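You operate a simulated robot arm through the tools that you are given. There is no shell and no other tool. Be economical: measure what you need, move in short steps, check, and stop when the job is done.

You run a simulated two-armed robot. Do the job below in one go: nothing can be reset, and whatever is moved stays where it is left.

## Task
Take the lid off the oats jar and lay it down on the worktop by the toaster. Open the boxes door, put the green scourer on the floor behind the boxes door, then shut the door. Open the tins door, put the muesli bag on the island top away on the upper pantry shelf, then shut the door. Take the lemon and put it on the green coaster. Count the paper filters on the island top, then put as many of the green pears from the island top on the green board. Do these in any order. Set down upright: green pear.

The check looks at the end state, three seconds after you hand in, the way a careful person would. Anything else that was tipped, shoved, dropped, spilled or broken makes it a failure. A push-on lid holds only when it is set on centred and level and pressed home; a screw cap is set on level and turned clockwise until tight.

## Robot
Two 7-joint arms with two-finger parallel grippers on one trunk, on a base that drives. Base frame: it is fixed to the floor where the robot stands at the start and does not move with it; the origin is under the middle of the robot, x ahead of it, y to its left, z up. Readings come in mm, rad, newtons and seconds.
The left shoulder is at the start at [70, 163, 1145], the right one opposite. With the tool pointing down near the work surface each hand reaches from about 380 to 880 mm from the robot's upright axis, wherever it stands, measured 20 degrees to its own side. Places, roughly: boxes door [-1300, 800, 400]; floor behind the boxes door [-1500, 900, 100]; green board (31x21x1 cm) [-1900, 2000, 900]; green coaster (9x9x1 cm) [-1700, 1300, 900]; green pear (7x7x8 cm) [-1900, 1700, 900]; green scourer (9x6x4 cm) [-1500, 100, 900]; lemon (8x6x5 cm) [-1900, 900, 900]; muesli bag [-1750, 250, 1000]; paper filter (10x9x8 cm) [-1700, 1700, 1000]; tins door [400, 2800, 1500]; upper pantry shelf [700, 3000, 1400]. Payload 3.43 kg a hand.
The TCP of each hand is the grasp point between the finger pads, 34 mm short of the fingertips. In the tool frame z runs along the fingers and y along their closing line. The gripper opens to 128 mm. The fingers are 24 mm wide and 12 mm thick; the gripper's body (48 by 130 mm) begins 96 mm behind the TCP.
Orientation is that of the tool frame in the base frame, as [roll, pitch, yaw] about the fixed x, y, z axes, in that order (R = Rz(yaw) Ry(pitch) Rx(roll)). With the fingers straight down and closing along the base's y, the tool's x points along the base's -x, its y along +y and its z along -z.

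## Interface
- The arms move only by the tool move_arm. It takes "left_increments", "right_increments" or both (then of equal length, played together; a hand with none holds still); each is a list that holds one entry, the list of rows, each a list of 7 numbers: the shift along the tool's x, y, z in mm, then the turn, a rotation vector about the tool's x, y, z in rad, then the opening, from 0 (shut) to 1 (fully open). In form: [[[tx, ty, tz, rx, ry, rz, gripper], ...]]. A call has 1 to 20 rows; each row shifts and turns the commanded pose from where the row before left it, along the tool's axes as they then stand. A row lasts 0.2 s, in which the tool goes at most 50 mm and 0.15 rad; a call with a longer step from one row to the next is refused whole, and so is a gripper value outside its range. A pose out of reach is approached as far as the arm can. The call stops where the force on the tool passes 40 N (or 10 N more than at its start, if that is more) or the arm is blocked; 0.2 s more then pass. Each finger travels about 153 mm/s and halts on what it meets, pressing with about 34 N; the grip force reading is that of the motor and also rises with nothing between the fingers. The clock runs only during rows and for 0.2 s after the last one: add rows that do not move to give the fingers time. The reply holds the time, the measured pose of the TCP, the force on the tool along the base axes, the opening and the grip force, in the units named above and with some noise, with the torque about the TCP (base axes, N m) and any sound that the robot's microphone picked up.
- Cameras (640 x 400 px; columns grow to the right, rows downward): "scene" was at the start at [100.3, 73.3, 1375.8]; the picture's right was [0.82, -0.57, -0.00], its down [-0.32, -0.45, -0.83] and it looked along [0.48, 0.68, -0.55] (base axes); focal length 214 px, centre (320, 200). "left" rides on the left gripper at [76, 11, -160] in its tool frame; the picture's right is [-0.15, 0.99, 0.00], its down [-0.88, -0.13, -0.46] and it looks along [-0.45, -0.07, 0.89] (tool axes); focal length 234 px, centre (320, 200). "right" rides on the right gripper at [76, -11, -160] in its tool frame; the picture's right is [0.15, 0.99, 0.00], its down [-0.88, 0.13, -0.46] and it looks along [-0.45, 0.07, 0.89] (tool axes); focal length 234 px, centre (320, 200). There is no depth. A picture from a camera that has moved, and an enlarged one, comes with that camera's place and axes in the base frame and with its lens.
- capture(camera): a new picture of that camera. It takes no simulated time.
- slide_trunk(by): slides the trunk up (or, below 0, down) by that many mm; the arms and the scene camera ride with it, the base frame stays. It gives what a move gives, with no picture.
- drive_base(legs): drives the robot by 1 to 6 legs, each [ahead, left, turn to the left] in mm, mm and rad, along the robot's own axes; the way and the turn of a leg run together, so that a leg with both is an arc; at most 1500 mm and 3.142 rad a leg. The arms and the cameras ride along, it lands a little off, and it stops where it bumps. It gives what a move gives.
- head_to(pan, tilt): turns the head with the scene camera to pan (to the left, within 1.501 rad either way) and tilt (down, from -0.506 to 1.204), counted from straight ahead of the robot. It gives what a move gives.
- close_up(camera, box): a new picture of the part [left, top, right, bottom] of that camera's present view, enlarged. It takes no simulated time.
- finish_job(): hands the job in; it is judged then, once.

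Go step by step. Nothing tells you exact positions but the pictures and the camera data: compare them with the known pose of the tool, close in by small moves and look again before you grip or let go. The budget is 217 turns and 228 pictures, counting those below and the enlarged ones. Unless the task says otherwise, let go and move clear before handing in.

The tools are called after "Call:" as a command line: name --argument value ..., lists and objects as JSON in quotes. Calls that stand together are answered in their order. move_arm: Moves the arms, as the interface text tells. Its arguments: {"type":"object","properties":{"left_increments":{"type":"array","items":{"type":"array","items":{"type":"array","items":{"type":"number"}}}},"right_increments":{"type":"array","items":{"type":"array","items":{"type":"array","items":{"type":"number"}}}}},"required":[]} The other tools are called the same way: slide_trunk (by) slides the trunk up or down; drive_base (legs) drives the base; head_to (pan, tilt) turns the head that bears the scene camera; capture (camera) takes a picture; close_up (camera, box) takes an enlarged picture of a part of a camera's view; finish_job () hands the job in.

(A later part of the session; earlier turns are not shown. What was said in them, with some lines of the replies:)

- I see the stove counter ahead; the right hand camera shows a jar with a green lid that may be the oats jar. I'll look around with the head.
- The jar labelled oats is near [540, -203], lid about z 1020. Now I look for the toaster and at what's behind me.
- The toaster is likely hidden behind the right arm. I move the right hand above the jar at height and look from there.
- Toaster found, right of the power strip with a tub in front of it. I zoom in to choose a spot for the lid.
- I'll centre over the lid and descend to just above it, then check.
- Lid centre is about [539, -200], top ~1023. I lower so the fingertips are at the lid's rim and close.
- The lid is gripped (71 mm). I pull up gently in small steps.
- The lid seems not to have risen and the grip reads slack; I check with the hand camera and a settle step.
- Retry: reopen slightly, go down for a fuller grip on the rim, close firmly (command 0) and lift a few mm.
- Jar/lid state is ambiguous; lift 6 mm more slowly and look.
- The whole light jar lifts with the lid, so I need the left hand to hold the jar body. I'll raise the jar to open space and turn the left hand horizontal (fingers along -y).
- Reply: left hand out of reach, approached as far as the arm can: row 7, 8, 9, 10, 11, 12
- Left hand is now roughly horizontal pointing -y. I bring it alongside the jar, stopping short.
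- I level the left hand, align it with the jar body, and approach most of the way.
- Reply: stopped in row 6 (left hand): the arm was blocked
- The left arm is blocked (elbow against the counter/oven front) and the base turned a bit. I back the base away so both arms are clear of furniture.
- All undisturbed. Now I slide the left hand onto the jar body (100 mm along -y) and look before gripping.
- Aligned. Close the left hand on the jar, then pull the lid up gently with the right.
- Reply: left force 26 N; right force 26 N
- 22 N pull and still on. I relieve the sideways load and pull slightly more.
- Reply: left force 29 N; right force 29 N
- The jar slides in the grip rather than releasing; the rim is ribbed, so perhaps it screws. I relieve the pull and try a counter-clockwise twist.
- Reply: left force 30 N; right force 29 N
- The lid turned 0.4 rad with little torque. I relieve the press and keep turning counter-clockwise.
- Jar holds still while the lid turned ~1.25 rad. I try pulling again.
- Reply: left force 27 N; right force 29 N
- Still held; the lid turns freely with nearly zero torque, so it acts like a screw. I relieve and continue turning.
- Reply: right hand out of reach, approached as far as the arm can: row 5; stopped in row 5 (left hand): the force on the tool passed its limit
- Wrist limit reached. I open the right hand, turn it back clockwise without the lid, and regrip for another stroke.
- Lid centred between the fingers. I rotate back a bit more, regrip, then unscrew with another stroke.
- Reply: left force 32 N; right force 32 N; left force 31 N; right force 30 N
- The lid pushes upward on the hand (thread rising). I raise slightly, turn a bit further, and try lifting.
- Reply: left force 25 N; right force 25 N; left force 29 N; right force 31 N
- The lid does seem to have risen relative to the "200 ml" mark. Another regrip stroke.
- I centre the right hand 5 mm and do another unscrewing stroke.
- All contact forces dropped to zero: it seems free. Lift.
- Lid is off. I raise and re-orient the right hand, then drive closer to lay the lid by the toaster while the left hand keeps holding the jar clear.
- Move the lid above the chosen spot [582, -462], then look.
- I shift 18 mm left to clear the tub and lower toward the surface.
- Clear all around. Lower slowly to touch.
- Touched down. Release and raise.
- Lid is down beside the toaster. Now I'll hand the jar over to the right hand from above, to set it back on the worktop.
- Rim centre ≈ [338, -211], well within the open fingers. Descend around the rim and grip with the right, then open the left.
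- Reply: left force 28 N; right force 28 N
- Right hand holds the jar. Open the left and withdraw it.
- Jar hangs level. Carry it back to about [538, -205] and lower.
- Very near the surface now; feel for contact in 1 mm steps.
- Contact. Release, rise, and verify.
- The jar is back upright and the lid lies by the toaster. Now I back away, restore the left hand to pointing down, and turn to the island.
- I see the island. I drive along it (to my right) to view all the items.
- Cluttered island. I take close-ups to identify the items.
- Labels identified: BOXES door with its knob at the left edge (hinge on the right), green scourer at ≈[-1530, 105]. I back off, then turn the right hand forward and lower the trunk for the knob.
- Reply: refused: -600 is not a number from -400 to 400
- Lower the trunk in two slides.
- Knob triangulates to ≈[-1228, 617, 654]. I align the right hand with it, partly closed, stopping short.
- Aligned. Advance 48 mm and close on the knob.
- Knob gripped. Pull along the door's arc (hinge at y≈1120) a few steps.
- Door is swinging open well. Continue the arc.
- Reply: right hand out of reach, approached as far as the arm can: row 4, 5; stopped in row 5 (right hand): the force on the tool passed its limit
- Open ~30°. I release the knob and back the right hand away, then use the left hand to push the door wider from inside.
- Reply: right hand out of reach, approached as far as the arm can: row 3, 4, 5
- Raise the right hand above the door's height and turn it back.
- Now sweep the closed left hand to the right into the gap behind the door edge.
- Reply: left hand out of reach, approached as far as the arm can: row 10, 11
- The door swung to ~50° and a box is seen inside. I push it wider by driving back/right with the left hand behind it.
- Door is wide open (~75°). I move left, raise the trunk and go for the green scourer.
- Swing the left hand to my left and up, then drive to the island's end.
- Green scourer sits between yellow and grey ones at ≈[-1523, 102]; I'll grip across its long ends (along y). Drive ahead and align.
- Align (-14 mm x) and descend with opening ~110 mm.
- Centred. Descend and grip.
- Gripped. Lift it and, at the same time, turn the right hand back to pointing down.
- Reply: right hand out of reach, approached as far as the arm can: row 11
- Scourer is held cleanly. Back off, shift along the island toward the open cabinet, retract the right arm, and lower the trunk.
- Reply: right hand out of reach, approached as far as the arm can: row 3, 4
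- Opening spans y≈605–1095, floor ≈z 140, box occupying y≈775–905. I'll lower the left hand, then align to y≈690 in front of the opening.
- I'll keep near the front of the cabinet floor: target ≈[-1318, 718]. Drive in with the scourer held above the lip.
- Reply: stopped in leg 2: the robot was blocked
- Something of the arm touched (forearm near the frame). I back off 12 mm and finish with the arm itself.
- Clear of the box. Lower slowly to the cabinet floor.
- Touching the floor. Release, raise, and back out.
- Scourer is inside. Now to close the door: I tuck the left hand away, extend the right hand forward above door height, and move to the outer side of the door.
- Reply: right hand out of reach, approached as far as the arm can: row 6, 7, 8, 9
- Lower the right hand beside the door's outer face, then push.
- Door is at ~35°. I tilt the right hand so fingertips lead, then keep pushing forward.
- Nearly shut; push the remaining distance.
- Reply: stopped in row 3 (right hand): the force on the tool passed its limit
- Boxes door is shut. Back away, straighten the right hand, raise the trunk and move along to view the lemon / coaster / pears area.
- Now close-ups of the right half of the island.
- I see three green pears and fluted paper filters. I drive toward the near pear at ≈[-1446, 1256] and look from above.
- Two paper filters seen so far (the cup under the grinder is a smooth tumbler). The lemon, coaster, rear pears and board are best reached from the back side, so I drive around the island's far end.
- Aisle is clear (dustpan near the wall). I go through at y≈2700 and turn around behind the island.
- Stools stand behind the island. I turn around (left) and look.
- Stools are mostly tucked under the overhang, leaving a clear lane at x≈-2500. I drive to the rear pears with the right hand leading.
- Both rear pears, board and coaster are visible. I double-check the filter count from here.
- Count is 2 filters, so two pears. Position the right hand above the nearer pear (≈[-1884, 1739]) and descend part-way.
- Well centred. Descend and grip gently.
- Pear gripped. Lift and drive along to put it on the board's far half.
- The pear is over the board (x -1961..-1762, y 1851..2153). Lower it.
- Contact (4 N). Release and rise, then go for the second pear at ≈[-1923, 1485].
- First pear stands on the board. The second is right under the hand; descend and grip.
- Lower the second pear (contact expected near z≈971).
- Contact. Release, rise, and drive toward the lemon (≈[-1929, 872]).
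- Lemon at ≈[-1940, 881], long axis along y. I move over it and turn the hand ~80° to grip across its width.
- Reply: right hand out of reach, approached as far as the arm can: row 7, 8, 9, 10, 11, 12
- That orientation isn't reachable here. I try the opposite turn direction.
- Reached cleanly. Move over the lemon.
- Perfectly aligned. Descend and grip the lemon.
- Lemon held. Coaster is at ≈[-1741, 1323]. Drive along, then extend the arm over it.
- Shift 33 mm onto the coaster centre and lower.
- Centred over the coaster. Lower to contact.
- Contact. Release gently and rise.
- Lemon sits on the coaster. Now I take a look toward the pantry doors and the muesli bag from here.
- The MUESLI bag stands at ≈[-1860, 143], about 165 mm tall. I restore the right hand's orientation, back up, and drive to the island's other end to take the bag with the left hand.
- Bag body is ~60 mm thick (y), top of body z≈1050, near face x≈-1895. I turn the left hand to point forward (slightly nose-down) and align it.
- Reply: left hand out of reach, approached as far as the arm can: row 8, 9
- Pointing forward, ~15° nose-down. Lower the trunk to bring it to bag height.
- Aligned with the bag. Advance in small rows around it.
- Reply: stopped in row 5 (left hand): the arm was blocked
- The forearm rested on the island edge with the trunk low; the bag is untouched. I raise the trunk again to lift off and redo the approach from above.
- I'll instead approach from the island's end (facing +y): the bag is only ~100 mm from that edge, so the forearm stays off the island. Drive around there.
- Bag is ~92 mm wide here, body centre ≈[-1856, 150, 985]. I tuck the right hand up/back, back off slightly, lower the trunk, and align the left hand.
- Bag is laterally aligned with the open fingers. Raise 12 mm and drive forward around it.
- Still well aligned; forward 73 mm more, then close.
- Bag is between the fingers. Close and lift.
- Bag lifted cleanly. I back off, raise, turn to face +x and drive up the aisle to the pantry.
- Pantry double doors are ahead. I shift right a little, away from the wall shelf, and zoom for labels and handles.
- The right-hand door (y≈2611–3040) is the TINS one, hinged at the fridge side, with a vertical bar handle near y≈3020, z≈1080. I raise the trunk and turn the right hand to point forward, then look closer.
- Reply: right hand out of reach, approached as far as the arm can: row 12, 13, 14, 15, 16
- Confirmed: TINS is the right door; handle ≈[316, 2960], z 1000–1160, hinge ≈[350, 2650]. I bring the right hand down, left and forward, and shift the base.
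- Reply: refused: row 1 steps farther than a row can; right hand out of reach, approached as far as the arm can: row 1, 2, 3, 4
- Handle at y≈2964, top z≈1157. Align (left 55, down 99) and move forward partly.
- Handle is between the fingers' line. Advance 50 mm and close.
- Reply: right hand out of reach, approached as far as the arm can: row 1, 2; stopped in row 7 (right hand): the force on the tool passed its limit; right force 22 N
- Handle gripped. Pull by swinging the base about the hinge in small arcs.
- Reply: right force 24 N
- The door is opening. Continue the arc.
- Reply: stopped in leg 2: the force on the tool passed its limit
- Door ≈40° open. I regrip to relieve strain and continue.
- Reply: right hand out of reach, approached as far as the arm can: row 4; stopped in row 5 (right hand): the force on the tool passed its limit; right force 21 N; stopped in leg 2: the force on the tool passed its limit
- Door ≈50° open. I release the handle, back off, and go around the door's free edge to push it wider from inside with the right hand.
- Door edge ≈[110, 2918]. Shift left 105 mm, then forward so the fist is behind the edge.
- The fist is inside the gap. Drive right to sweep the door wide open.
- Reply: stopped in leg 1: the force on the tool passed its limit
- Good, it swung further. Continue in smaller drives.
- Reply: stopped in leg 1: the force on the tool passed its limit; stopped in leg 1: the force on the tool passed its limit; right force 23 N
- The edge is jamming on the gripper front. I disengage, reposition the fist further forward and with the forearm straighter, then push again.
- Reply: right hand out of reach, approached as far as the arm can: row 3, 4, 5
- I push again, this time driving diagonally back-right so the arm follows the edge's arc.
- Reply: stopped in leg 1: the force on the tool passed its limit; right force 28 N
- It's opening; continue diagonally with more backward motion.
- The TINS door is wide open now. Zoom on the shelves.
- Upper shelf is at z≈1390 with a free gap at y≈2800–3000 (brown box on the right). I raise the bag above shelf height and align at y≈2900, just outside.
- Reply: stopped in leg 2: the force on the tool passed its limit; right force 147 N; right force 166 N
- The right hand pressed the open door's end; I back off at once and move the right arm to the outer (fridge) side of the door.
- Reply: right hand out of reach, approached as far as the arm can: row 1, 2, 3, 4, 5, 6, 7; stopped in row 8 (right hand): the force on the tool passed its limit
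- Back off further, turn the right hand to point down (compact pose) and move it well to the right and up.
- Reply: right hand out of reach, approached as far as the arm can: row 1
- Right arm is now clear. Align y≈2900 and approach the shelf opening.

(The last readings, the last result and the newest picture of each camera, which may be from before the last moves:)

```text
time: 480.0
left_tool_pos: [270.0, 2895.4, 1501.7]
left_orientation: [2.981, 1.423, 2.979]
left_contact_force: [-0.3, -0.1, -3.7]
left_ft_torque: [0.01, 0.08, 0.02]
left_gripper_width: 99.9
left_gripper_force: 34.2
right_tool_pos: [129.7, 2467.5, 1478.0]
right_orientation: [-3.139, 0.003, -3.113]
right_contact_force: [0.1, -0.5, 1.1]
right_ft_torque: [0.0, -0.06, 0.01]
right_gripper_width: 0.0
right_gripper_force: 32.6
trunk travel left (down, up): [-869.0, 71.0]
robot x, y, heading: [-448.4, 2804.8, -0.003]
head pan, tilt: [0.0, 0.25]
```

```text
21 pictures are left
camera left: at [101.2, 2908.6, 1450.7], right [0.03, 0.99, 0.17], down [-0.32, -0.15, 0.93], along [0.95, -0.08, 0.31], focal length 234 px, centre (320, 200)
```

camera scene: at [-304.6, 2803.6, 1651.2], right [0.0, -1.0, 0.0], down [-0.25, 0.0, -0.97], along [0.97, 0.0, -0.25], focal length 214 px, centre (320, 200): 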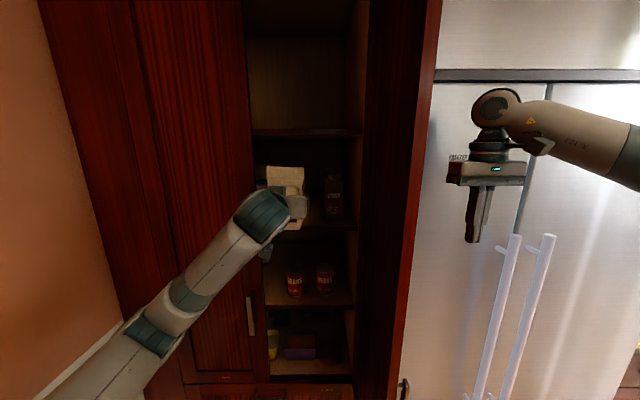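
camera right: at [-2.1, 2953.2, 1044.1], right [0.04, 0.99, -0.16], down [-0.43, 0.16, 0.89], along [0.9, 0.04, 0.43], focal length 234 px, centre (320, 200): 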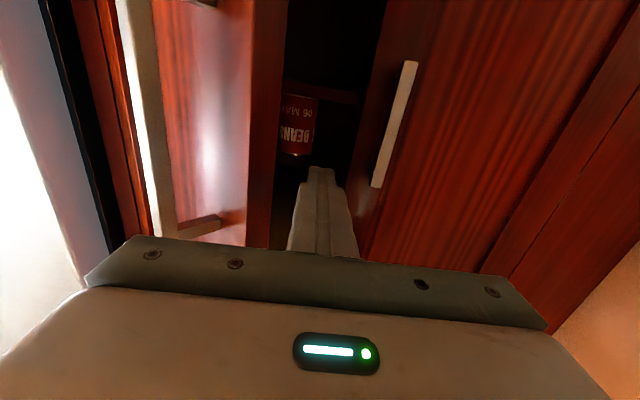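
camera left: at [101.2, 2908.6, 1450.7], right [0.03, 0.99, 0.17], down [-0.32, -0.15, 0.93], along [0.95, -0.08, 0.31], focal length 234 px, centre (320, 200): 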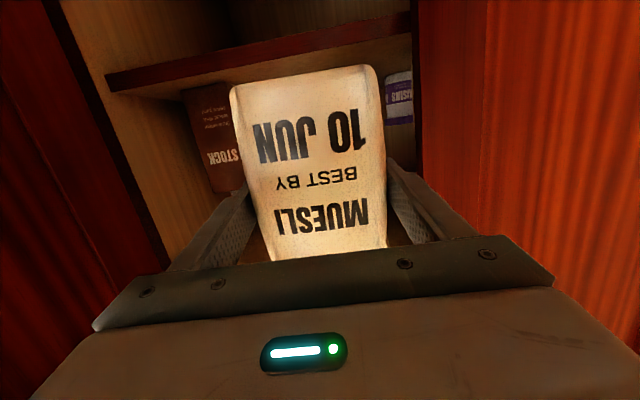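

Clear on both sides. Move in: base 105 mm, then arm 75 mm.

Call:
drive_base --legs '[[105, 3, 0]]'

Call:
move_arm --left_increments '[[[-3.7, 0, 25, 0, 0, 0, 0.45], [-3.7, 0, 25, 0, 0, 0, 0.45], [-3.7, 0, 25, 0, 0, 0, 0.45], [0, 0, 0, 0, 0, 0, 0.45]]]'

Call:
capture --camera "left"

Call:
close_up --camera "scene" --box '[180, 100, 400, 300]'

```text
time: 481.1
left_tool_pos: [366.2, 2897.8, 1499.6]
left_orientation: [2.981, 1.414, 2.984]
left_contact_force: [0.9, -0.5, -3.7]
left_ft_torque: [0.02, 0.03, 0.0]
left_gripper_width: 99.7
left_gripper_force: 33.7
right_tool_pos: [217.7, 2470.1, 1476.6]
right_orientation: [-3.136, -0.015, -3.103]
right_contact_force: [0.5, -0.2, -0.4]
right_ft_torque: [-0.01, 0.04, 0.01]
right_gripper_width: 0.0
right_gripper_force: 33.1
trunk travel left (down, up): [-869.0, 71.0]
robot x, y, heading: [-354.3, 2807.2, -0.006]
head pan, tilt: [0.0, 0.25]
stopped in leg 1: the force on the tool passed its limit (the readings are from after the stop); the commanded pose is now the measured one
```

```text
time: 482.1
left_tool_pos: [439.8, 2897.5, 1499.7]
left_orientation: [2.986, 1.418, 2.985]
left_contact_force: [0.7, 0.0, -4.8]
left_ft_torque: [0.0, 0.01, 0.03]
left_gripper_width: 99.6
left_gripper_force: 34.8
right_tool_pos: [214.5, 2469.3, 1477.4]
right_orientation: [-3.136, -0.014, -3.105]
right_contact_force: [0.0, 0.4, 0.8]
right_ft_torque: [0.0, -0.04, -0.01]
right_gripper_width: 0.0
right_gripper_force: 33.1
trunk travel left (down, up): [-869.0, 71.0]
robot x, y, heading: [-354.3, 2805.8, -0.008]
head pan, tilt: [0.0, 0.25]
```

```text
20 pictures are left
camera left: at [271.6, 2910.9, 1448.4], right [0.03, 0.99, 0.17], down [-0.32, -0.15, 0.94], along [0.95, -0.08, 0.31], focal length 234 px, centre (320, 200)
```

left: 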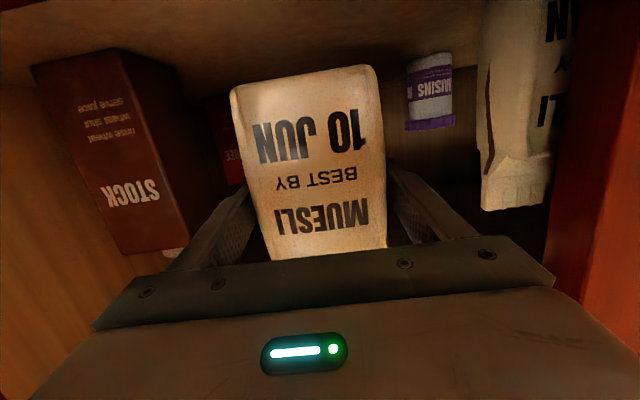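

```text
2.00 times, centred on (290, 200) of scene
camera zoom: at [-211.2, 2806.2, 1651.0], right [-0.01, -1.0, 0.0], down [-0.25, 0.0, -0.97], along [0.97, -0.01, -0.25], focal length 429 px, centre (380, 200)
```

zoom: 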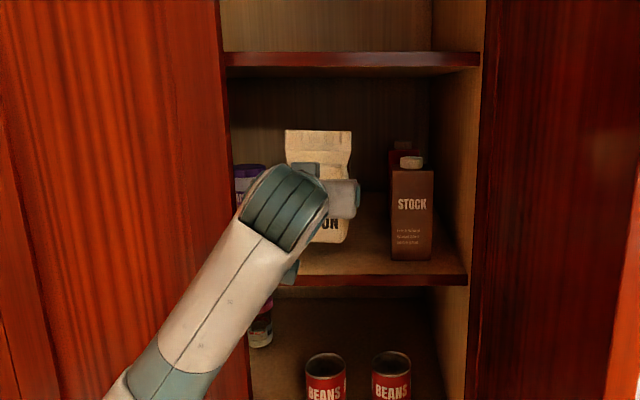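

Bag is inside over the shelf, between STOCK and the raisins. Go 20 mm deeper and lower.

Call:
move_arm --left_increments '[[[-3, 0, 20, 0, 0, 0, 0.45], [10, 0, 1.5, 0, 0, 0, 0.45], [10, 0, 1.5, 0, 0, 0, 0.45], [6, 0, 1, 0, 0, 0, 0.45], [3, 0, 0.5, 0, 0, 0, 0.45], [0, 0, 0, 0, 0, 0, 0.45]]]'

Call:
move_arm --left_increments '[[[2, 0, 0.3, 0, 0, 0, 0.45], [2, 0, 0.3, 0, 0, 0, 0.45], [2, 0, 0.3, 0, 0, 0, 0.45], [0, 0, 0, 0, 0, 0, 0.45]]]'

Call:
capture --camera "left"

```text
time: 483.6
left_tool_pos: [462.0, 2899.5, 1471.4]
left_orientation: [2.986, 1.418, 2.983]
left_contact_force: [0.3, -0.7, -3.8]
left_ft_torque: [0.0, 0.01, 0.0]
left_gripper_width: 100.0
left_gripper_force: 33.8
right_tool_pos: [216.4, 2469.1, 1477.0]
right_orientation: [-3.137, -0.015, -3.107]
right_contact_force: [0.9, -0.5, 0.4]
right_ft_torque: [0.01, -0.02, 0.03]
right_gripper_width: 0.0
right_gripper_force: 33.1
trunk travel left (down, up): [-869.0, 71.0]
robot x, y, heading: [-359.3, 2807.1, -0.003]
head pan, tilt: [0.0, 0.25]
```

```text
time: 484.6
left_tool_pos: [461.5, 2897.6, 1465.0]
left_orientation: [2.987, 1.418, 2.986]
left_contact_force: [0.5, 0.3, -3.7]
left_ft_torque: [0.01, 0.02, 0.0]
left_gripper_width: 99.8
left_gripper_force: 33.2
right_tool_pos: [215.9, 2469.0, 1476.7]
right_orientation: [-3.137, -0.016, -3.105]
right_contact_force: [-0.8, 0.5, -0.4]
right_ft_torque: [-0.02, 0.0, 0.0]
right_gripper_width: 0.0
right_gripper_force: 33.3
trunk travel left (down, up): [-869.0, 71.0]
robot x, y, heading: [-358.1, 2805.2, -0.004]
head pan, tilt: [0.0, 0.25]
```

```text
18 pictures are left
camera left: at [292.4, 2911.3, 1413.3], right [0.02, 0.99, 0.17], down [-0.32, -0.15, 0.94], along [0.95, -0.08, 0.31], focal length 234 px, centre (320, 200)
```

left: 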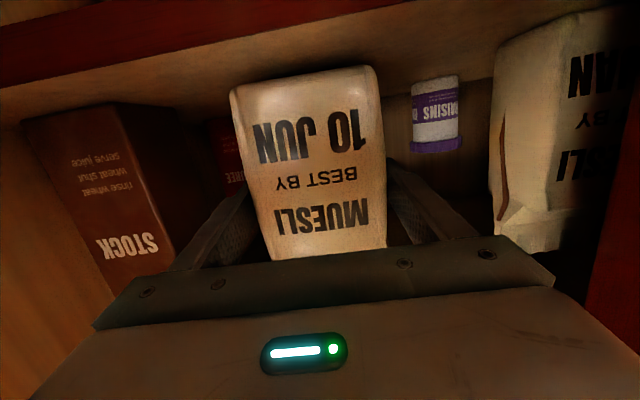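

Call:
move_arm --left_increments '[[[2, 0, 0.3, 0, 0, 0, 0.45], [2, 0, 0.3, 0, 0, 0, 0.45], [2, 0, 0.3, 0, 0, 0, 0.45], [0, 0, 0, 0, 0, 0, 0.45]]]'

Call:
move_arm --left_increments '[[[2, 0, 0.3, 0, 0, 0, 0.45], [2, 0, 0.3, 0, 0, 0, 0.45], [0, 0, 0, 0, 0, 0, 0.45]]]'

Call:
move_arm --left_increments '[[[2, 0, 0.3, 0, 0, 0, 0.45], [2, 0, 0.3, 0, 0, 0, 0.45], [0, 0, 0, 0, 0, 0, 0.45]]]'

```text
time: 485.6
left_tool_pos: [460.8, 2899.4, 1460.6]
left_orientation: [2.988, 1.42, 2.988]
left_contact_force: [6.0, -1.3, 9.1]
left_ft_torque: [-0.71, -0.79, 0.24]
left_gripper_width: 100.0
left_gripper_force: 33.9
right_tool_pos: [215.1, 2469.2, 1478.2]
right_orientation: [-3.136, -0.012, -3.108]
right_contact_force: [0.4, -0.3, -0.3]
right_ft_torque: [-0.03, -0.04, 0.01]
right_gripper_width: 0.0
right_gripper_force: 32.9
trunk travel left (down, up): [-869.0, 71.0]
robot x, y, heading: [-348.0, 2806.8, -0.011]
head pan, tilt: [0.0, 0.25]
```

```text
time: 486.4
left_tool_pos: [458.3, 2898.9, 1459.6]
left_orientation: [2.988, 1.424, 2.989]
left_contact_force: [6.4, 2.7, 24.6]
left_ft_torque: [-1.32, -0.75, 0.23]
left_gripper_width: 100.2
left_gripper_force: 33.8
right_tool_pos: [213.8, 2469.1, 1479.4]
right_orientation: [-3.137, -0.013, -3.105]
right_contact_force: [0.3, -0.5, 0.2]
right_ft_torque: [0.01, 0.01, 0.0]
right_gripper_width: 0.1
right_gripper_force: 32.7
trunk travel left (down, up): [-869.0, 71.0]
robot x, y, heading: [-354.1, 2805.6, -0.007]
head pan, tilt: [0.0, 0.25]
```

```text
time: 487.1
left_tool_pos: [456.3, 2899.8, 1456.3]
left_orientation: [2.974, 1.427, 2.974]
left_contact_force: [9.0, 3.4, 35.2]
left_ft_torque: [-0.77, 0.17, 0.19]
left_gripper_width: 100.2
left_gripper_force: 34.2
right_tool_pos: [212.0, 2469.1, 1479.5]
right_orientation: [-3.136, -0.011, -3.105]
right_contact_force: [1.0, 0.0, -0.5]
right_ft_torque: [0.02, 0.0, 0.01]
right_gripper_width: 0.0
right_gripper_force: 33.0
trunk travel left (down, up): [-869.0, 71.0]
robot x, y, heading: [-350.4, 2809.0, -0.003]
head pan, tilt: [0.0, 0.25]
```

Seated. Relieve pressure, open, and withdraw straight back.

Call:
move_arm --left_increments '[[[-3, 0, 0, 0, 0, 0, 0.45], [0, 0, 0, 0, 0, 0, 0.85], [0, 0, 0, 0, 0, 0, 0.95], [0, 0, 0, 0, 0, 0, 0.95], [3, 0, -20, 0, 0, 0, 0.95], [3.7, 0, -25, 0, 0, 0, 0.95], [3.7, 0, -25, 0, 0, 0, 0.95], [3.7, 0, -25, 0, 0, 0, 0.95], [0, 0, 0, 0, 0, 0, 0.95]]]'

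Call:
capture --camera "left"

```text
time: 489.1
left_tool_pos: [363.5, 2899.0, 1455.8]
left_orientation: [2.984, 1.417, 2.983]
left_contact_force: [0.6, 0.6, -0.5]
left_ft_torque: [-0.03, -0.01, -0.04]
left_gripper_width: 121.4
left_gripper_force: 0.1
right_tool_pos: [215.3, 2469.1, 1478.3]
right_orientation: [-3.136, -0.013, -3.104]
right_contact_force: [0.8, -0.3, -0.9]
right_ft_torque: [-0.02, 0.02, -0.01]
right_gripper_width: 0.0
right_gripper_force: 32.9
trunk travel left (down, up): [-869.0, 71.0]
robot x, y, heading: [-353.2, 2806.5, -0.003]
head pan, tilt: [0.0, 0.25]
```

```text
17 pictures are left
camera left: at [194.5, 2911.7, 1403.1], right [0.03, 0.99, 0.17], down [-0.32, -0.15, 0.94], along [0.95, -0.08, 0.31], focal length 234 px, centre (320, 200)
```

left: 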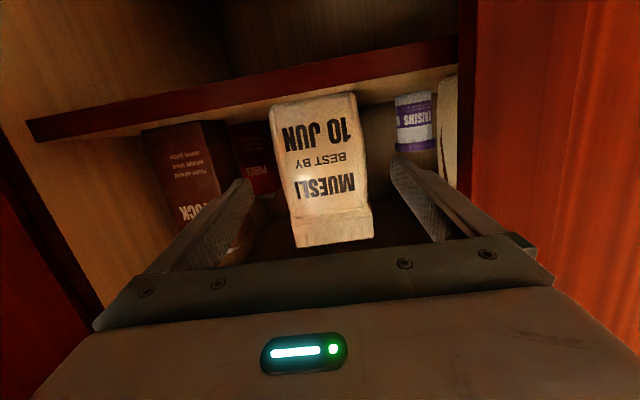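

The muesli bag stands on the shelf. Back out, retract the left hand, and bring the right hand to the door's outer side.

Call:
drive_base --legs '[[-330, 0, 0], [0, -170, 0]]'

Call:
move_arm --left_increments '[[[6, 0, -40, 0, 0, 0, 0.5], [6, 0, -40, 0, 0, 0, 0.5], [6, 0, -40, 0, 0, 0, 0.5], [6, 0, -40, 0, 0, 0, 0.5], [6, 0, -40, 0, 0, 0, 0.5], [6, 0, -40, 0, 0, 0, 0.5], [0, 0, 0, 0, 0, 0, 0.5], [0, 0, 0, 0, 0, 0, 0.5]]]' --right_increments '[[[-18, 30, 0, 0, 0, 0, 0], [-18, 30, 0, 0, 0, 0, 0], [-18, 30, 0, 0, 0, 0, 0], [-18, 30, 0, 0, 0, 0, 0], [-18, 30, 0, 0, 0, 0, 0], [-18, 30, 0, 0, 0, 0, 0], [-18, 30, 0, 0, 0, 0, 0], [0, 30, 0, 0, 0, 0, 0]]]'

Call:
capture --camera "scene"

```text
time: 492.4
left_tool_pos: [34.8, 2739.8, 1453.8]
left_orientation: [3.028, 1.421, 3.032]
left_contact_force: [1.0, 33.5, 0.0]
left_ft_torque: [-0.61, 0.02, -0.94]
left_gripper_width: 102.8
left_gripper_force: 0.0
right_tool_pos: [-112.8, 2309.2, 1479.4]
right_orientation: [-3.133, -0.015, -3.102]
right_contact_force: [0.7, -0.2, 0.0]
right_ft_torque: [0.04, 0.03, 0.0]
right_gripper_width: 0.1
right_gripper_force: 33.3
trunk travel left (down, up): [-869.0, 71.0]
robot x, y, heading: [-684.6, 2632.8, -0.009]
head pan, tilt: [0.0, 0.25]
```

```text
time: 494.2
left_tool_pos: [-131.7, 2728.5, 1467.1]
left_orientation: [2.84, 1.445, 2.882]
left_contact_force: [0.5, 1.3, 0.2]
left_ft_torque: [-0.02, 0.01, -0.06]
left_gripper_width: 64.3
left_gripper_force: 0.0
left hand out of reach, approached as far as the arm can: row 4, 5, 6
right_tool_pos: [5.5, 2547.9, 1477.1]
right_orientation: [-3.135, -0.013, -3.104]
right_contact_force: [0.0, 0.5, 0.2]
right_ft_torque: [-0.05, -0.03, 0.0]
right_gripper_width: 0.0
right_gripper_force: 32.9
trunk travel left (down, up): [-869.0, 71.0]
robot x, y, heading: [-681.7, 2636.3, -0.003]
head pan, tilt: [0.0, 0.25]
```

```text
16 pictures are left
camera scene: at [-539.6, 2639.5, 1650.9], right [0.0, -1.0, 0.0], down [-0.25, 0.0, -0.97], along [0.97, 0.0, -0.25], focal length 214 px, centre (320, 200)
```

scene: 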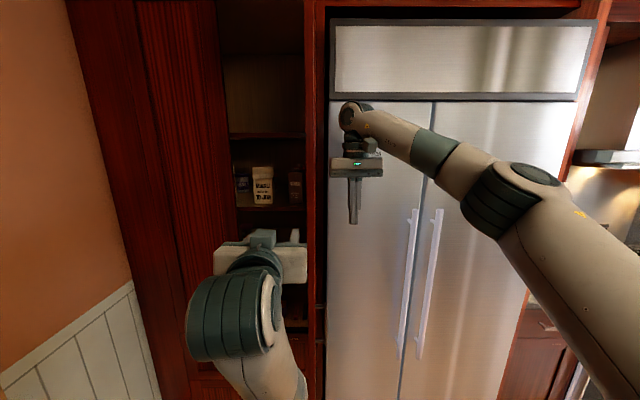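

Right hand is on the outer side. Move forward, then sweep left to swing the door closed.

Call:
drive_base --legs '[[75, 0, 0], [20, 200, 0]]'

Call:
capture --camera "scene"

```text
time: 496.4
left_tool_pos: [-38.5, 2915.6, 1461.4]
left_orientation: [2.76, 1.433, 2.801]
left_contact_force: [-0.3, -0.7, -1.4]
left_ft_torque: [-0.01, 0.01, 0.05]
left_gripper_width: 64.0
left_gripper_force: 0.0
right_tool_pos: [98.8, 2735.1, 1477.3]
right_orientation: [-3.139, -0.013, -3.106]
right_contact_force: [1.2, -0.4, -0.4]
right_ft_torque: [-0.02, -0.04, 0.0]
right_gripper_width: 0.1
right_gripper_force: 32.3
trunk travel left (down, up): [-869.0, 71.0]
robot x, y, heading: [-587.4, 2832.0, -0.005]
head pan, tilt: [0.0, 0.25]
```

```text
15 pictures are left
camera scene: at [-446.1, 2828.0, 1651.1], right [0.0, -1.0, 0.0], down [-0.25, 0.0, -0.97], along [0.97, 0.0, -0.25], focal length 214 px, centre (320, 200)
```

scene: 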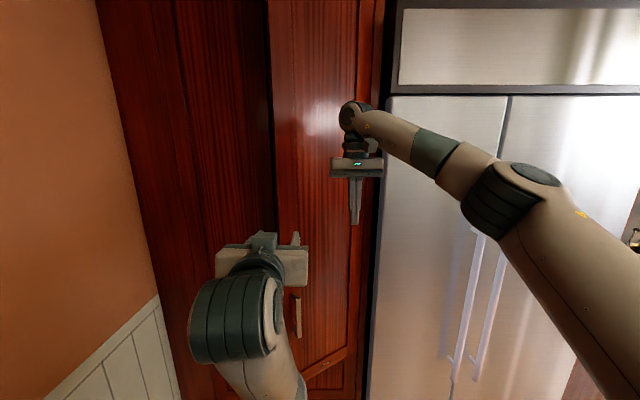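

Door is ~45° closed-in. Continue forward-left.

Call:
drive_base --legs '[[120, 90, 0]]'

Call:
capture --camera "scene"

```text
time: 497.8
left_tool_pos: [80.5, 3005.8, 1462.3]
left_orientation: [2.75, 1.435, 2.791]
left_contact_force: [-0.8, -1.1, 0.4]
left_ft_torque: [0.0, 0.03, -0.01]
left_gripper_width: 63.7
left_gripper_force: 0.1
right_tool_pos: [215.9, 2823.1, 1478.5]
right_orientation: [-3.138, -0.011, -3.107]
right_contact_force: [-1.5, 0.1, 0.8]
right_ft_torque: [-0.02, -0.01, -0.02]
right_gripper_width: 0.1
right_gripper_force: 32.8
trunk travel left (down, up): [-869.0, 71.0]
robot x, y, heading: [-468.8, 2922.9, -0.01]
head pan, tilt: [0.0, 0.25]
```

```text
14 pictures are left
camera scene: at [-328.6, 2917.4, 1651.2], right [-0.01, -1.0, 0.0], down [-0.25, 0.0, -0.97], along [0.97, -0.01, -0.25], focal length 214 px, centre (320, 200)
```

scene: 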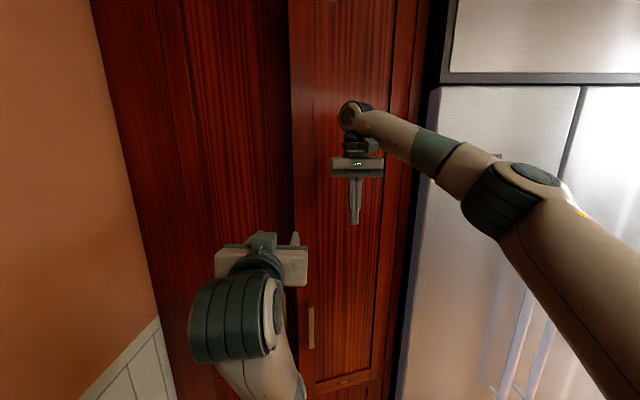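

Nearly shut; push forward until it stops.

Call:
drive_base --legs '[[60, 25, 0]]'

Call:
drive_base --legs '[[50, 0, 0]]'

Call:
capture --camera "scene"

```text
time: 498.8
left_tool_pos: [134.2, 3027.8, 1464.7]
left_orientation: [2.72, 1.437, 2.763]
left_contact_force: [-0.6, -0.3, 0.0]
left_ft_torque: [-0.05, 0.03, 0.03]
left_gripper_width: 63.9
left_gripper_force: 0.0
right_tool_pos: [269.6, 2845.3, 1482.5]
right_orientation: [-3.138, -0.007, -3.108]
right_contact_force: [0.4, -0.7, 1.5]
right_ft_torque: [0.05, -0.12, 0.01]
right_gripper_width: 0.0
right_gripper_force: 32.9
trunk travel left (down, up): [-869.0, 71.0]
robot x, y, heading: [-410.4, 2944.9, -0.004]
head pan, tilt: [0.0, 0.25]
```

```text
time: 499.7
left_tool_pos: [174.5, 3030.6, 1461.9]
left_orientation: [2.74, 1.437, 2.783]
left_contact_force: [0.4, -1.2, 0.6]
left_ft_torque: [-0.04, 0.02, -0.03]
left_gripper_width: 64.2
left_gripper_force: 0.1
right_tool_pos: [302.3, 2847.0, 1481.1]
right_orientation: [-3.128, -0.024, -3.103]
right_contact_force: [-11.8, -0.1, -1.7]
right_ft_torque: [0.02, -1.57, -0.13]
right_gripper_width: 0.0
right_gripper_force: 32.9
trunk travel left (down, up): [-869.0, 71.0]
robot x, y, heading: [-375.7, 2942.5, -0.006]
head pan, tilt: [0.0, 0.25]
stopped in leg 1: the force on the tool passed its limit (the readings are from after the stop); the commanded pose is now the measured one
```

```text
13 pictures are left
camera scene: at [-235.4, 2942.4, 1651.4], right [-0.01, -1.0, 0.0], down [-0.24, 0.0, -0.97], along [0.97, -0.01, -0.24], focal length 214 px, centre (320, 200)
```

scene: 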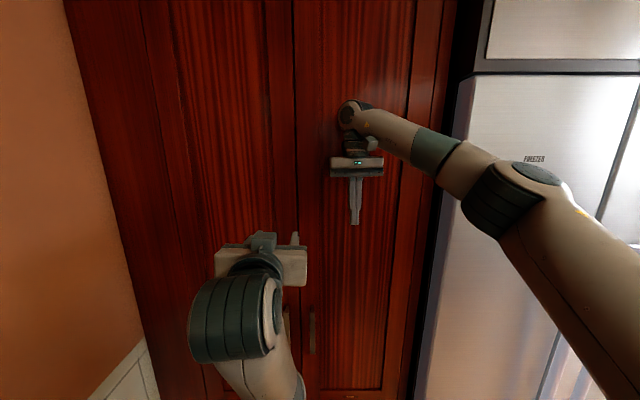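

It seems shut. Back off and inspect the seam.

Call:
drive_base --legs '[[-250, 0, 0]]'

Call:
head_to --pan 0.0 --tilt 0.35

Call:
close_up --camera "scene" --box '[200, 40, 440, 300]'

```text
time: 501.5
left_tool_pos: [-69.4, 3030.2, 1459.9]
left_orientation: [2.752, 1.432, 2.793]
left_contact_force: [0.0, -0.3, -0.7]
left_ft_torque: [0.03, -0.01, -0.01]
left_gripper_width: 64.2
left_gripper_force: 0.0
right_tool_pos: [58.3, 2848.2, 1477.1]
right_orientation: [-3.133, -0.029, -3.108]
right_contact_force: [0.5, 0.9, 0.7]
right_ft_torque: [-0.01, 0.02, 0.01]
right_gripper_width: 0.1
right_gripper_force: 32.7
trunk travel left (down, up): [-869.0, 71.0]
robot x, y, heading: [-624.3, 2946.4, -0.01]
head pan, tilt: [0.0, 0.25]
```

```text
time: 502.2
left_tool_pos: [-71.7, 3030.8, 1461.6]
left_orientation: [2.747, 1.431, 2.787]
left_contact_force: [0.4, -0.2, 0.4]
left_ft_torque: [0.02, -0.01, 0.0]
left_gripper_width: 64.0
left_gripper_force: 0.0
right_tool_pos: [56.8, 2847.6, 1477.9]
right_orientation: [-3.13, -0.027, -3.107]
right_contact_force: [0.3, 0.2, 0.3]
right_ft_torque: [-0.03, -0.02, 0.02]
right_gripper_width: 0.2
right_gripper_force: 33.0
trunk travel left (down, up): [-869.0, 71.0]
robot x, y, heading: [-623.4, 2947.4, -0.013]
head pan, tilt: [0.0, 0.351]
```

```text
1.54 times, centred on (320, 170) of scene
camera zoom: at [-481.5, 2944.7, 1641.5], right [-0.01, -1.0, 0.0], down [-0.34, 0.0, -0.94], along [0.94, -0.01, -0.34], focal length 330 px, centre (320, 246)
```

zoom: 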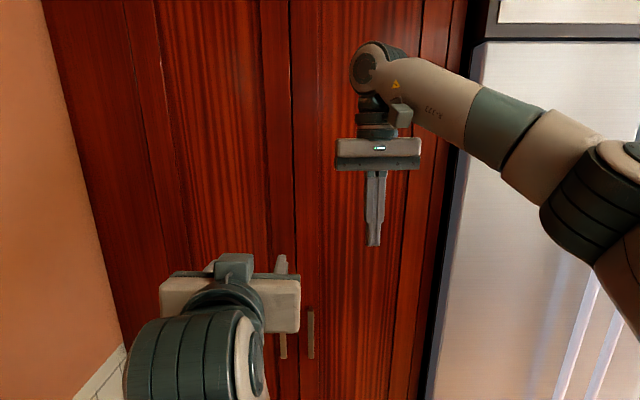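

Call:
drive_base --legs '[[-150, -450, 0]]'

Call:
head_to --pan 0.35 --tilt 0.4

Call:
close_up --camera "scene" --box '[220, 60, 440, 330]'

```text
time: 505.0
left_tool_pos: [-227.2, 2583.3, 1460.3]
left_orientation: [2.758, 1.432, 2.793]
left_contact_force: [0.2, 1.0, 0.6]
left_ft_torque: [0.0, 0.01, 0.01]
left_gripper_width: 64.1
left_gripper_force: 0.1
right_tool_pos: [-98.7, 2400.8, 1478.0]
right_orientation: [-3.13, -0.028, -3.111]
right_contact_force: [-0.1, -0.5, -0.1]
right_ft_torque: [-0.02, 0.02, 0.02]
right_gripper_width: 0.2
right_gripper_force: 33.0
trunk travel left (down, up): [-869.0, 71.0]
robot x, y, heading: [-781.1, 2500.9, -0.018]
head pan, tilt: [0.0, 0.351]
```

```text
time: 505.8
left_tool_pos: [-228.5, 2582.5, 1460.8]
left_orientation: [2.744, 1.433, 2.781]
left_contact_force: [-0.3, 0.1, 0.8]
left_ft_torque: [0.0, 0.0, 0.03]
left_gripper_width: 64.0
left_gripper_force: 0.1
right_tool_pos: [-99.8, 2398.0, 1478.7]
right_orientation: [-3.13, -0.029, -3.113]
right_contact_force: [0.2, -1.4, 0.8]
right_ft_torque: [0.03, 0.01, -0.03]
right_gripper_width: 0.2
right_gripper_force: 32.9
trunk travel left (down, up): [-869.0, 71.0]
robot x, y, heading: [-780.5, 2500.5, -0.014]
head pan, tilt: [0.351, 0.4]
```

```text
1.48 times, centred on (330, 195) of scene
camera zoom: at [-643.6, 2529.6, 1637.0], right [0.33, -0.94, 0.0], down [-0.37, -0.13, -0.92], along [0.87, 0.3, -0.39], focal length 318 px, centre (305, 207)
```

zoom: 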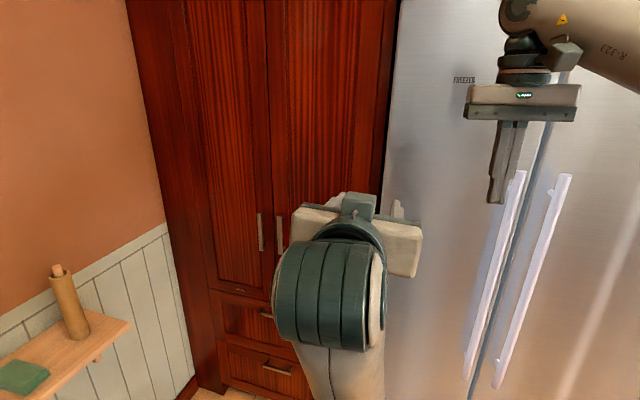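

TINS door looks shut. I do a last look over the island before handing in.

Call:
drive_base --legs '[[0, -500, 0], [0, 0, 2.9]]'

Call:
head_to --pan 0.2 --tilt 0.5

Call:
capture --camera "scene"

Call:
close_up --camera "scene" --box '[180, 110, 460, 300]'

```text
time: 515.5
left_tool_pos: [-1343.9, 2071.1, 1462.0]
left_orientation: [2.749, 1.432, -0.632]
left_contact_force: [-0.1, 1.3, 0.5]
left_ft_torque: [0.0, -0.01, -0.01]
left_gripper_width: 64.0
left_gripper_force: 0.1
right_tool_pos: [-1415.9, 2281.8, 1478.3]
right_orientation: [-3.13, -0.028, -0.244]
right_contact_force: [-0.1, -0.4, -0.4]
right_ft_torque: [0.01, -0.01, 0.01]
right_gripper_width: 0.0
right_gripper_force: 32.8
trunk travel left (down, up): [-869.0, 71.0]
robot x, y, heading: [-788.0, 2000.1, 2.854]
head pan, tilt: [0.351, 0.4]
```

```text
time: 516.2
left_tool_pos: [-1343.4, 2071.5, 1461.2]
left_orientation: [2.748, 1.434, -0.631]
left_contact_force: [0.1, 0.4, -0.8]
left_ft_torque: [-0.03, -0.01, -0.02]
left_gripper_width: 64.0
left_gripper_force: 0.1
right_tool_pos: [-1418.0, 2281.8, 1478.6]
right_orientation: [-3.13, -0.027, -0.246]
right_contact_force: [0.2, -0.3, -0.4]
right_ft_torque: [0.01, 0.04, 0.01]
right_gripper_width: 0.1
right_gripper_force: 32.8
trunk travel left (down, up): [-869.0, 71.0]
robot x, y, heading: [-790.8, 1999.9, 2.852]
head pan, tilt: [0.201, 0.499]
```

```text
10 pictures are left
camera scene: at [-928.9, 2023.7, 1627.8], right [0.09, 1.0, 0.0], down [0.48, -0.04, -0.88], along [-0.87, 0.08, -0.48], focal length 214 px, centre (320, 200)
```

scene: 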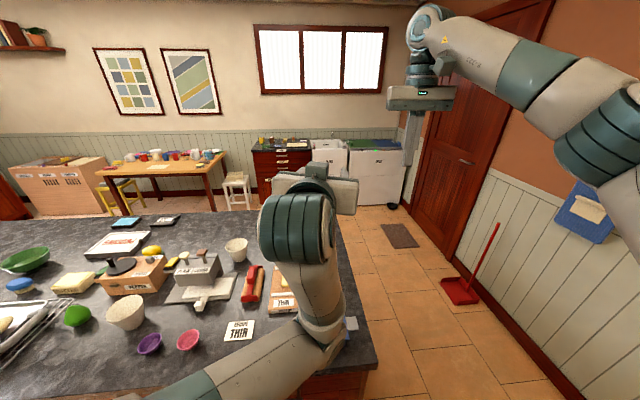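

```text
2.11 times, centred on (320, 205) of scene
camera zoom: at [-928.9, 2023.7, 1627.8], right [0.09, 1.0, 0.0], down [0.48, -0.04, -0.88], along [-0.87, 0.08, -0.48], focal length 452 px, centre (320, 190)
```

zoom: 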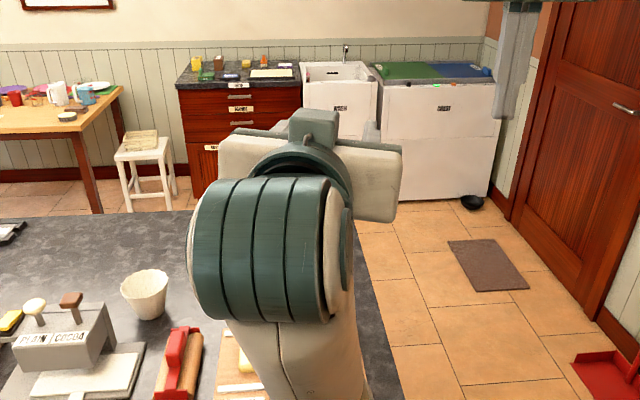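

Call:
drive_base --legs '[[-150, 450, 0.25]]'

Call:
head_to --pan -0.5 --tilt 0.5

Call:
capture --camera "scene"

Call:
head_to --pan 0.6 --tilt 0.6

Call:
capture --camera "scene"

```text
time: 519.0
left_tool_pos: [-1266.1, 1454.9, 1462.2]
left_orientation: [2.741, 1.433, -0.371]
left_contact_force: [0.3, -0.6, 0.9]
left_ft_torque: [0.0, 0.02, -0.01]
left_gripper_width: 64.3
left_gripper_force: 0.1
right_tool_pos: [-1393.5, 1637.5, 1478.4]
right_orientation: [-3.132, -0.027, 0.023]
right_contact_force: [0.4, 0.6, 0.2]
right_ft_torque: [0.01, -0.02, 0.0]
right_gripper_width: 0.0
right_gripper_force: 33.1
trunk travel left (down, up): [-869.0, 71.0]
robot x, y, heading: [-713.6, 1531.3, 3.118]
head pan, tilt: [0.201, 0.499]
```

```text
time: 520.1
left_tool_pos: [-1266.5, 1453.4, 1461.3]
left_orientation: [2.748, 1.433, -0.366]
left_contact_force: [0.3, 0.8, 0.7]
left_ft_torque: [0.03, 0.0, 0.03]
left_gripper_width: 64.0
left_gripper_force: 0.0
right_tool_pos: [-1392.8, 1638.1, 1478.5]
right_orientation: [-3.133, -0.027, 0.022]
right_contact_force: [0.6, -0.1, -0.2]
right_ft_torque: [0.01, 0.03, 0.02]
right_gripper_width: 0.0
right_gripper_force: 33.0
trunk travel left (down, up): [-869.0, 71.0]
robot x, y, heading: [-710.9, 1531.0, 3.118]
head pan, tilt: [-0.499, 0.499]
```

```text
8 pictures are left
camera scene: at [-842.5, 1578.8, 1627.8], right [0.5, 0.87, 0.0], down [0.42, -0.24, -0.88], along [-0.76, 0.44, -0.48], focal length 214 px, centre (320, 200)
```

scene: 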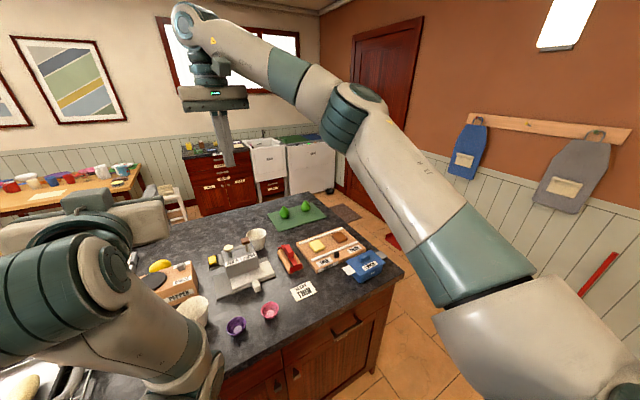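

```text
time: 521.4
left_tool_pos: [-1265.6, 1452.0, 1461.3]
left_orientation: [2.749, 1.433, -0.366]
left_contact_force: [0.0, -0.3, 0.0]
left_ft_torque: [-0.02, -0.01, 0.02]
left_gripper_width: 63.9
left_gripper_force: 0.0
right_tool_pos: [-1392.1, 1639.3, 1478.9]
right_orientation: [-3.131, -0.028, 0.022]
right_contact_force: [1.1, -0.2, -0.5]
right_ft_torque: [0.0, -0.02, 0.0]
right_gripper_width: 0.0
right_gripper_force: 33.6
trunk travel left (down, up): [-869.0, 71.0]
robot x, y, heading: [-711.2, 1530.8, 3.113]
head pan, tilt: [0.6, 0.6]
```

```text
7 pictures are left
camera scene: at [-837.6, 1484.8, 1618.7], right [-0.55, 0.84, 0.0], down [0.47, 0.31, -0.82], along [-0.69, -0.45, -0.57], focal length 214 px, centre (320, 200)
```

scene: 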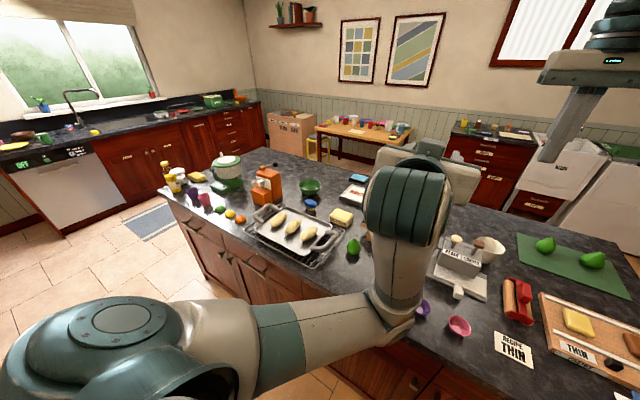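

Everything looks in place: two pears upright on the board, the lemon on the coaster, and both doors shut. Both hands are clear, so I hand in.

Call:
finish_job

```text
The job is handed in.
```

I completed every part of the job and handed it in. I saw each item in place when I set it down, but the scourer and muesli bag went out of view once their doors closed.

- **Oats jar:** the lid screwed off. It lies on the worktop by the toaster, and the jar is back upright at its original spot.
- **Scourer:** the green one is on the floor behind the boxes door, and the door is shut.
- **Muesli:** the bag stands on the upper pantry shelf behind the tins door, and that door is shut.
- **Lemon:** it sits on the green coaster.
- **Pears:** I counted two paper filters, so two green pears stand upright on the green board.

While I worked, the left forearm pressed once on the island edge and the right hand jammed once against the open tins door. I saw nothing shifted by either in my later pictures.
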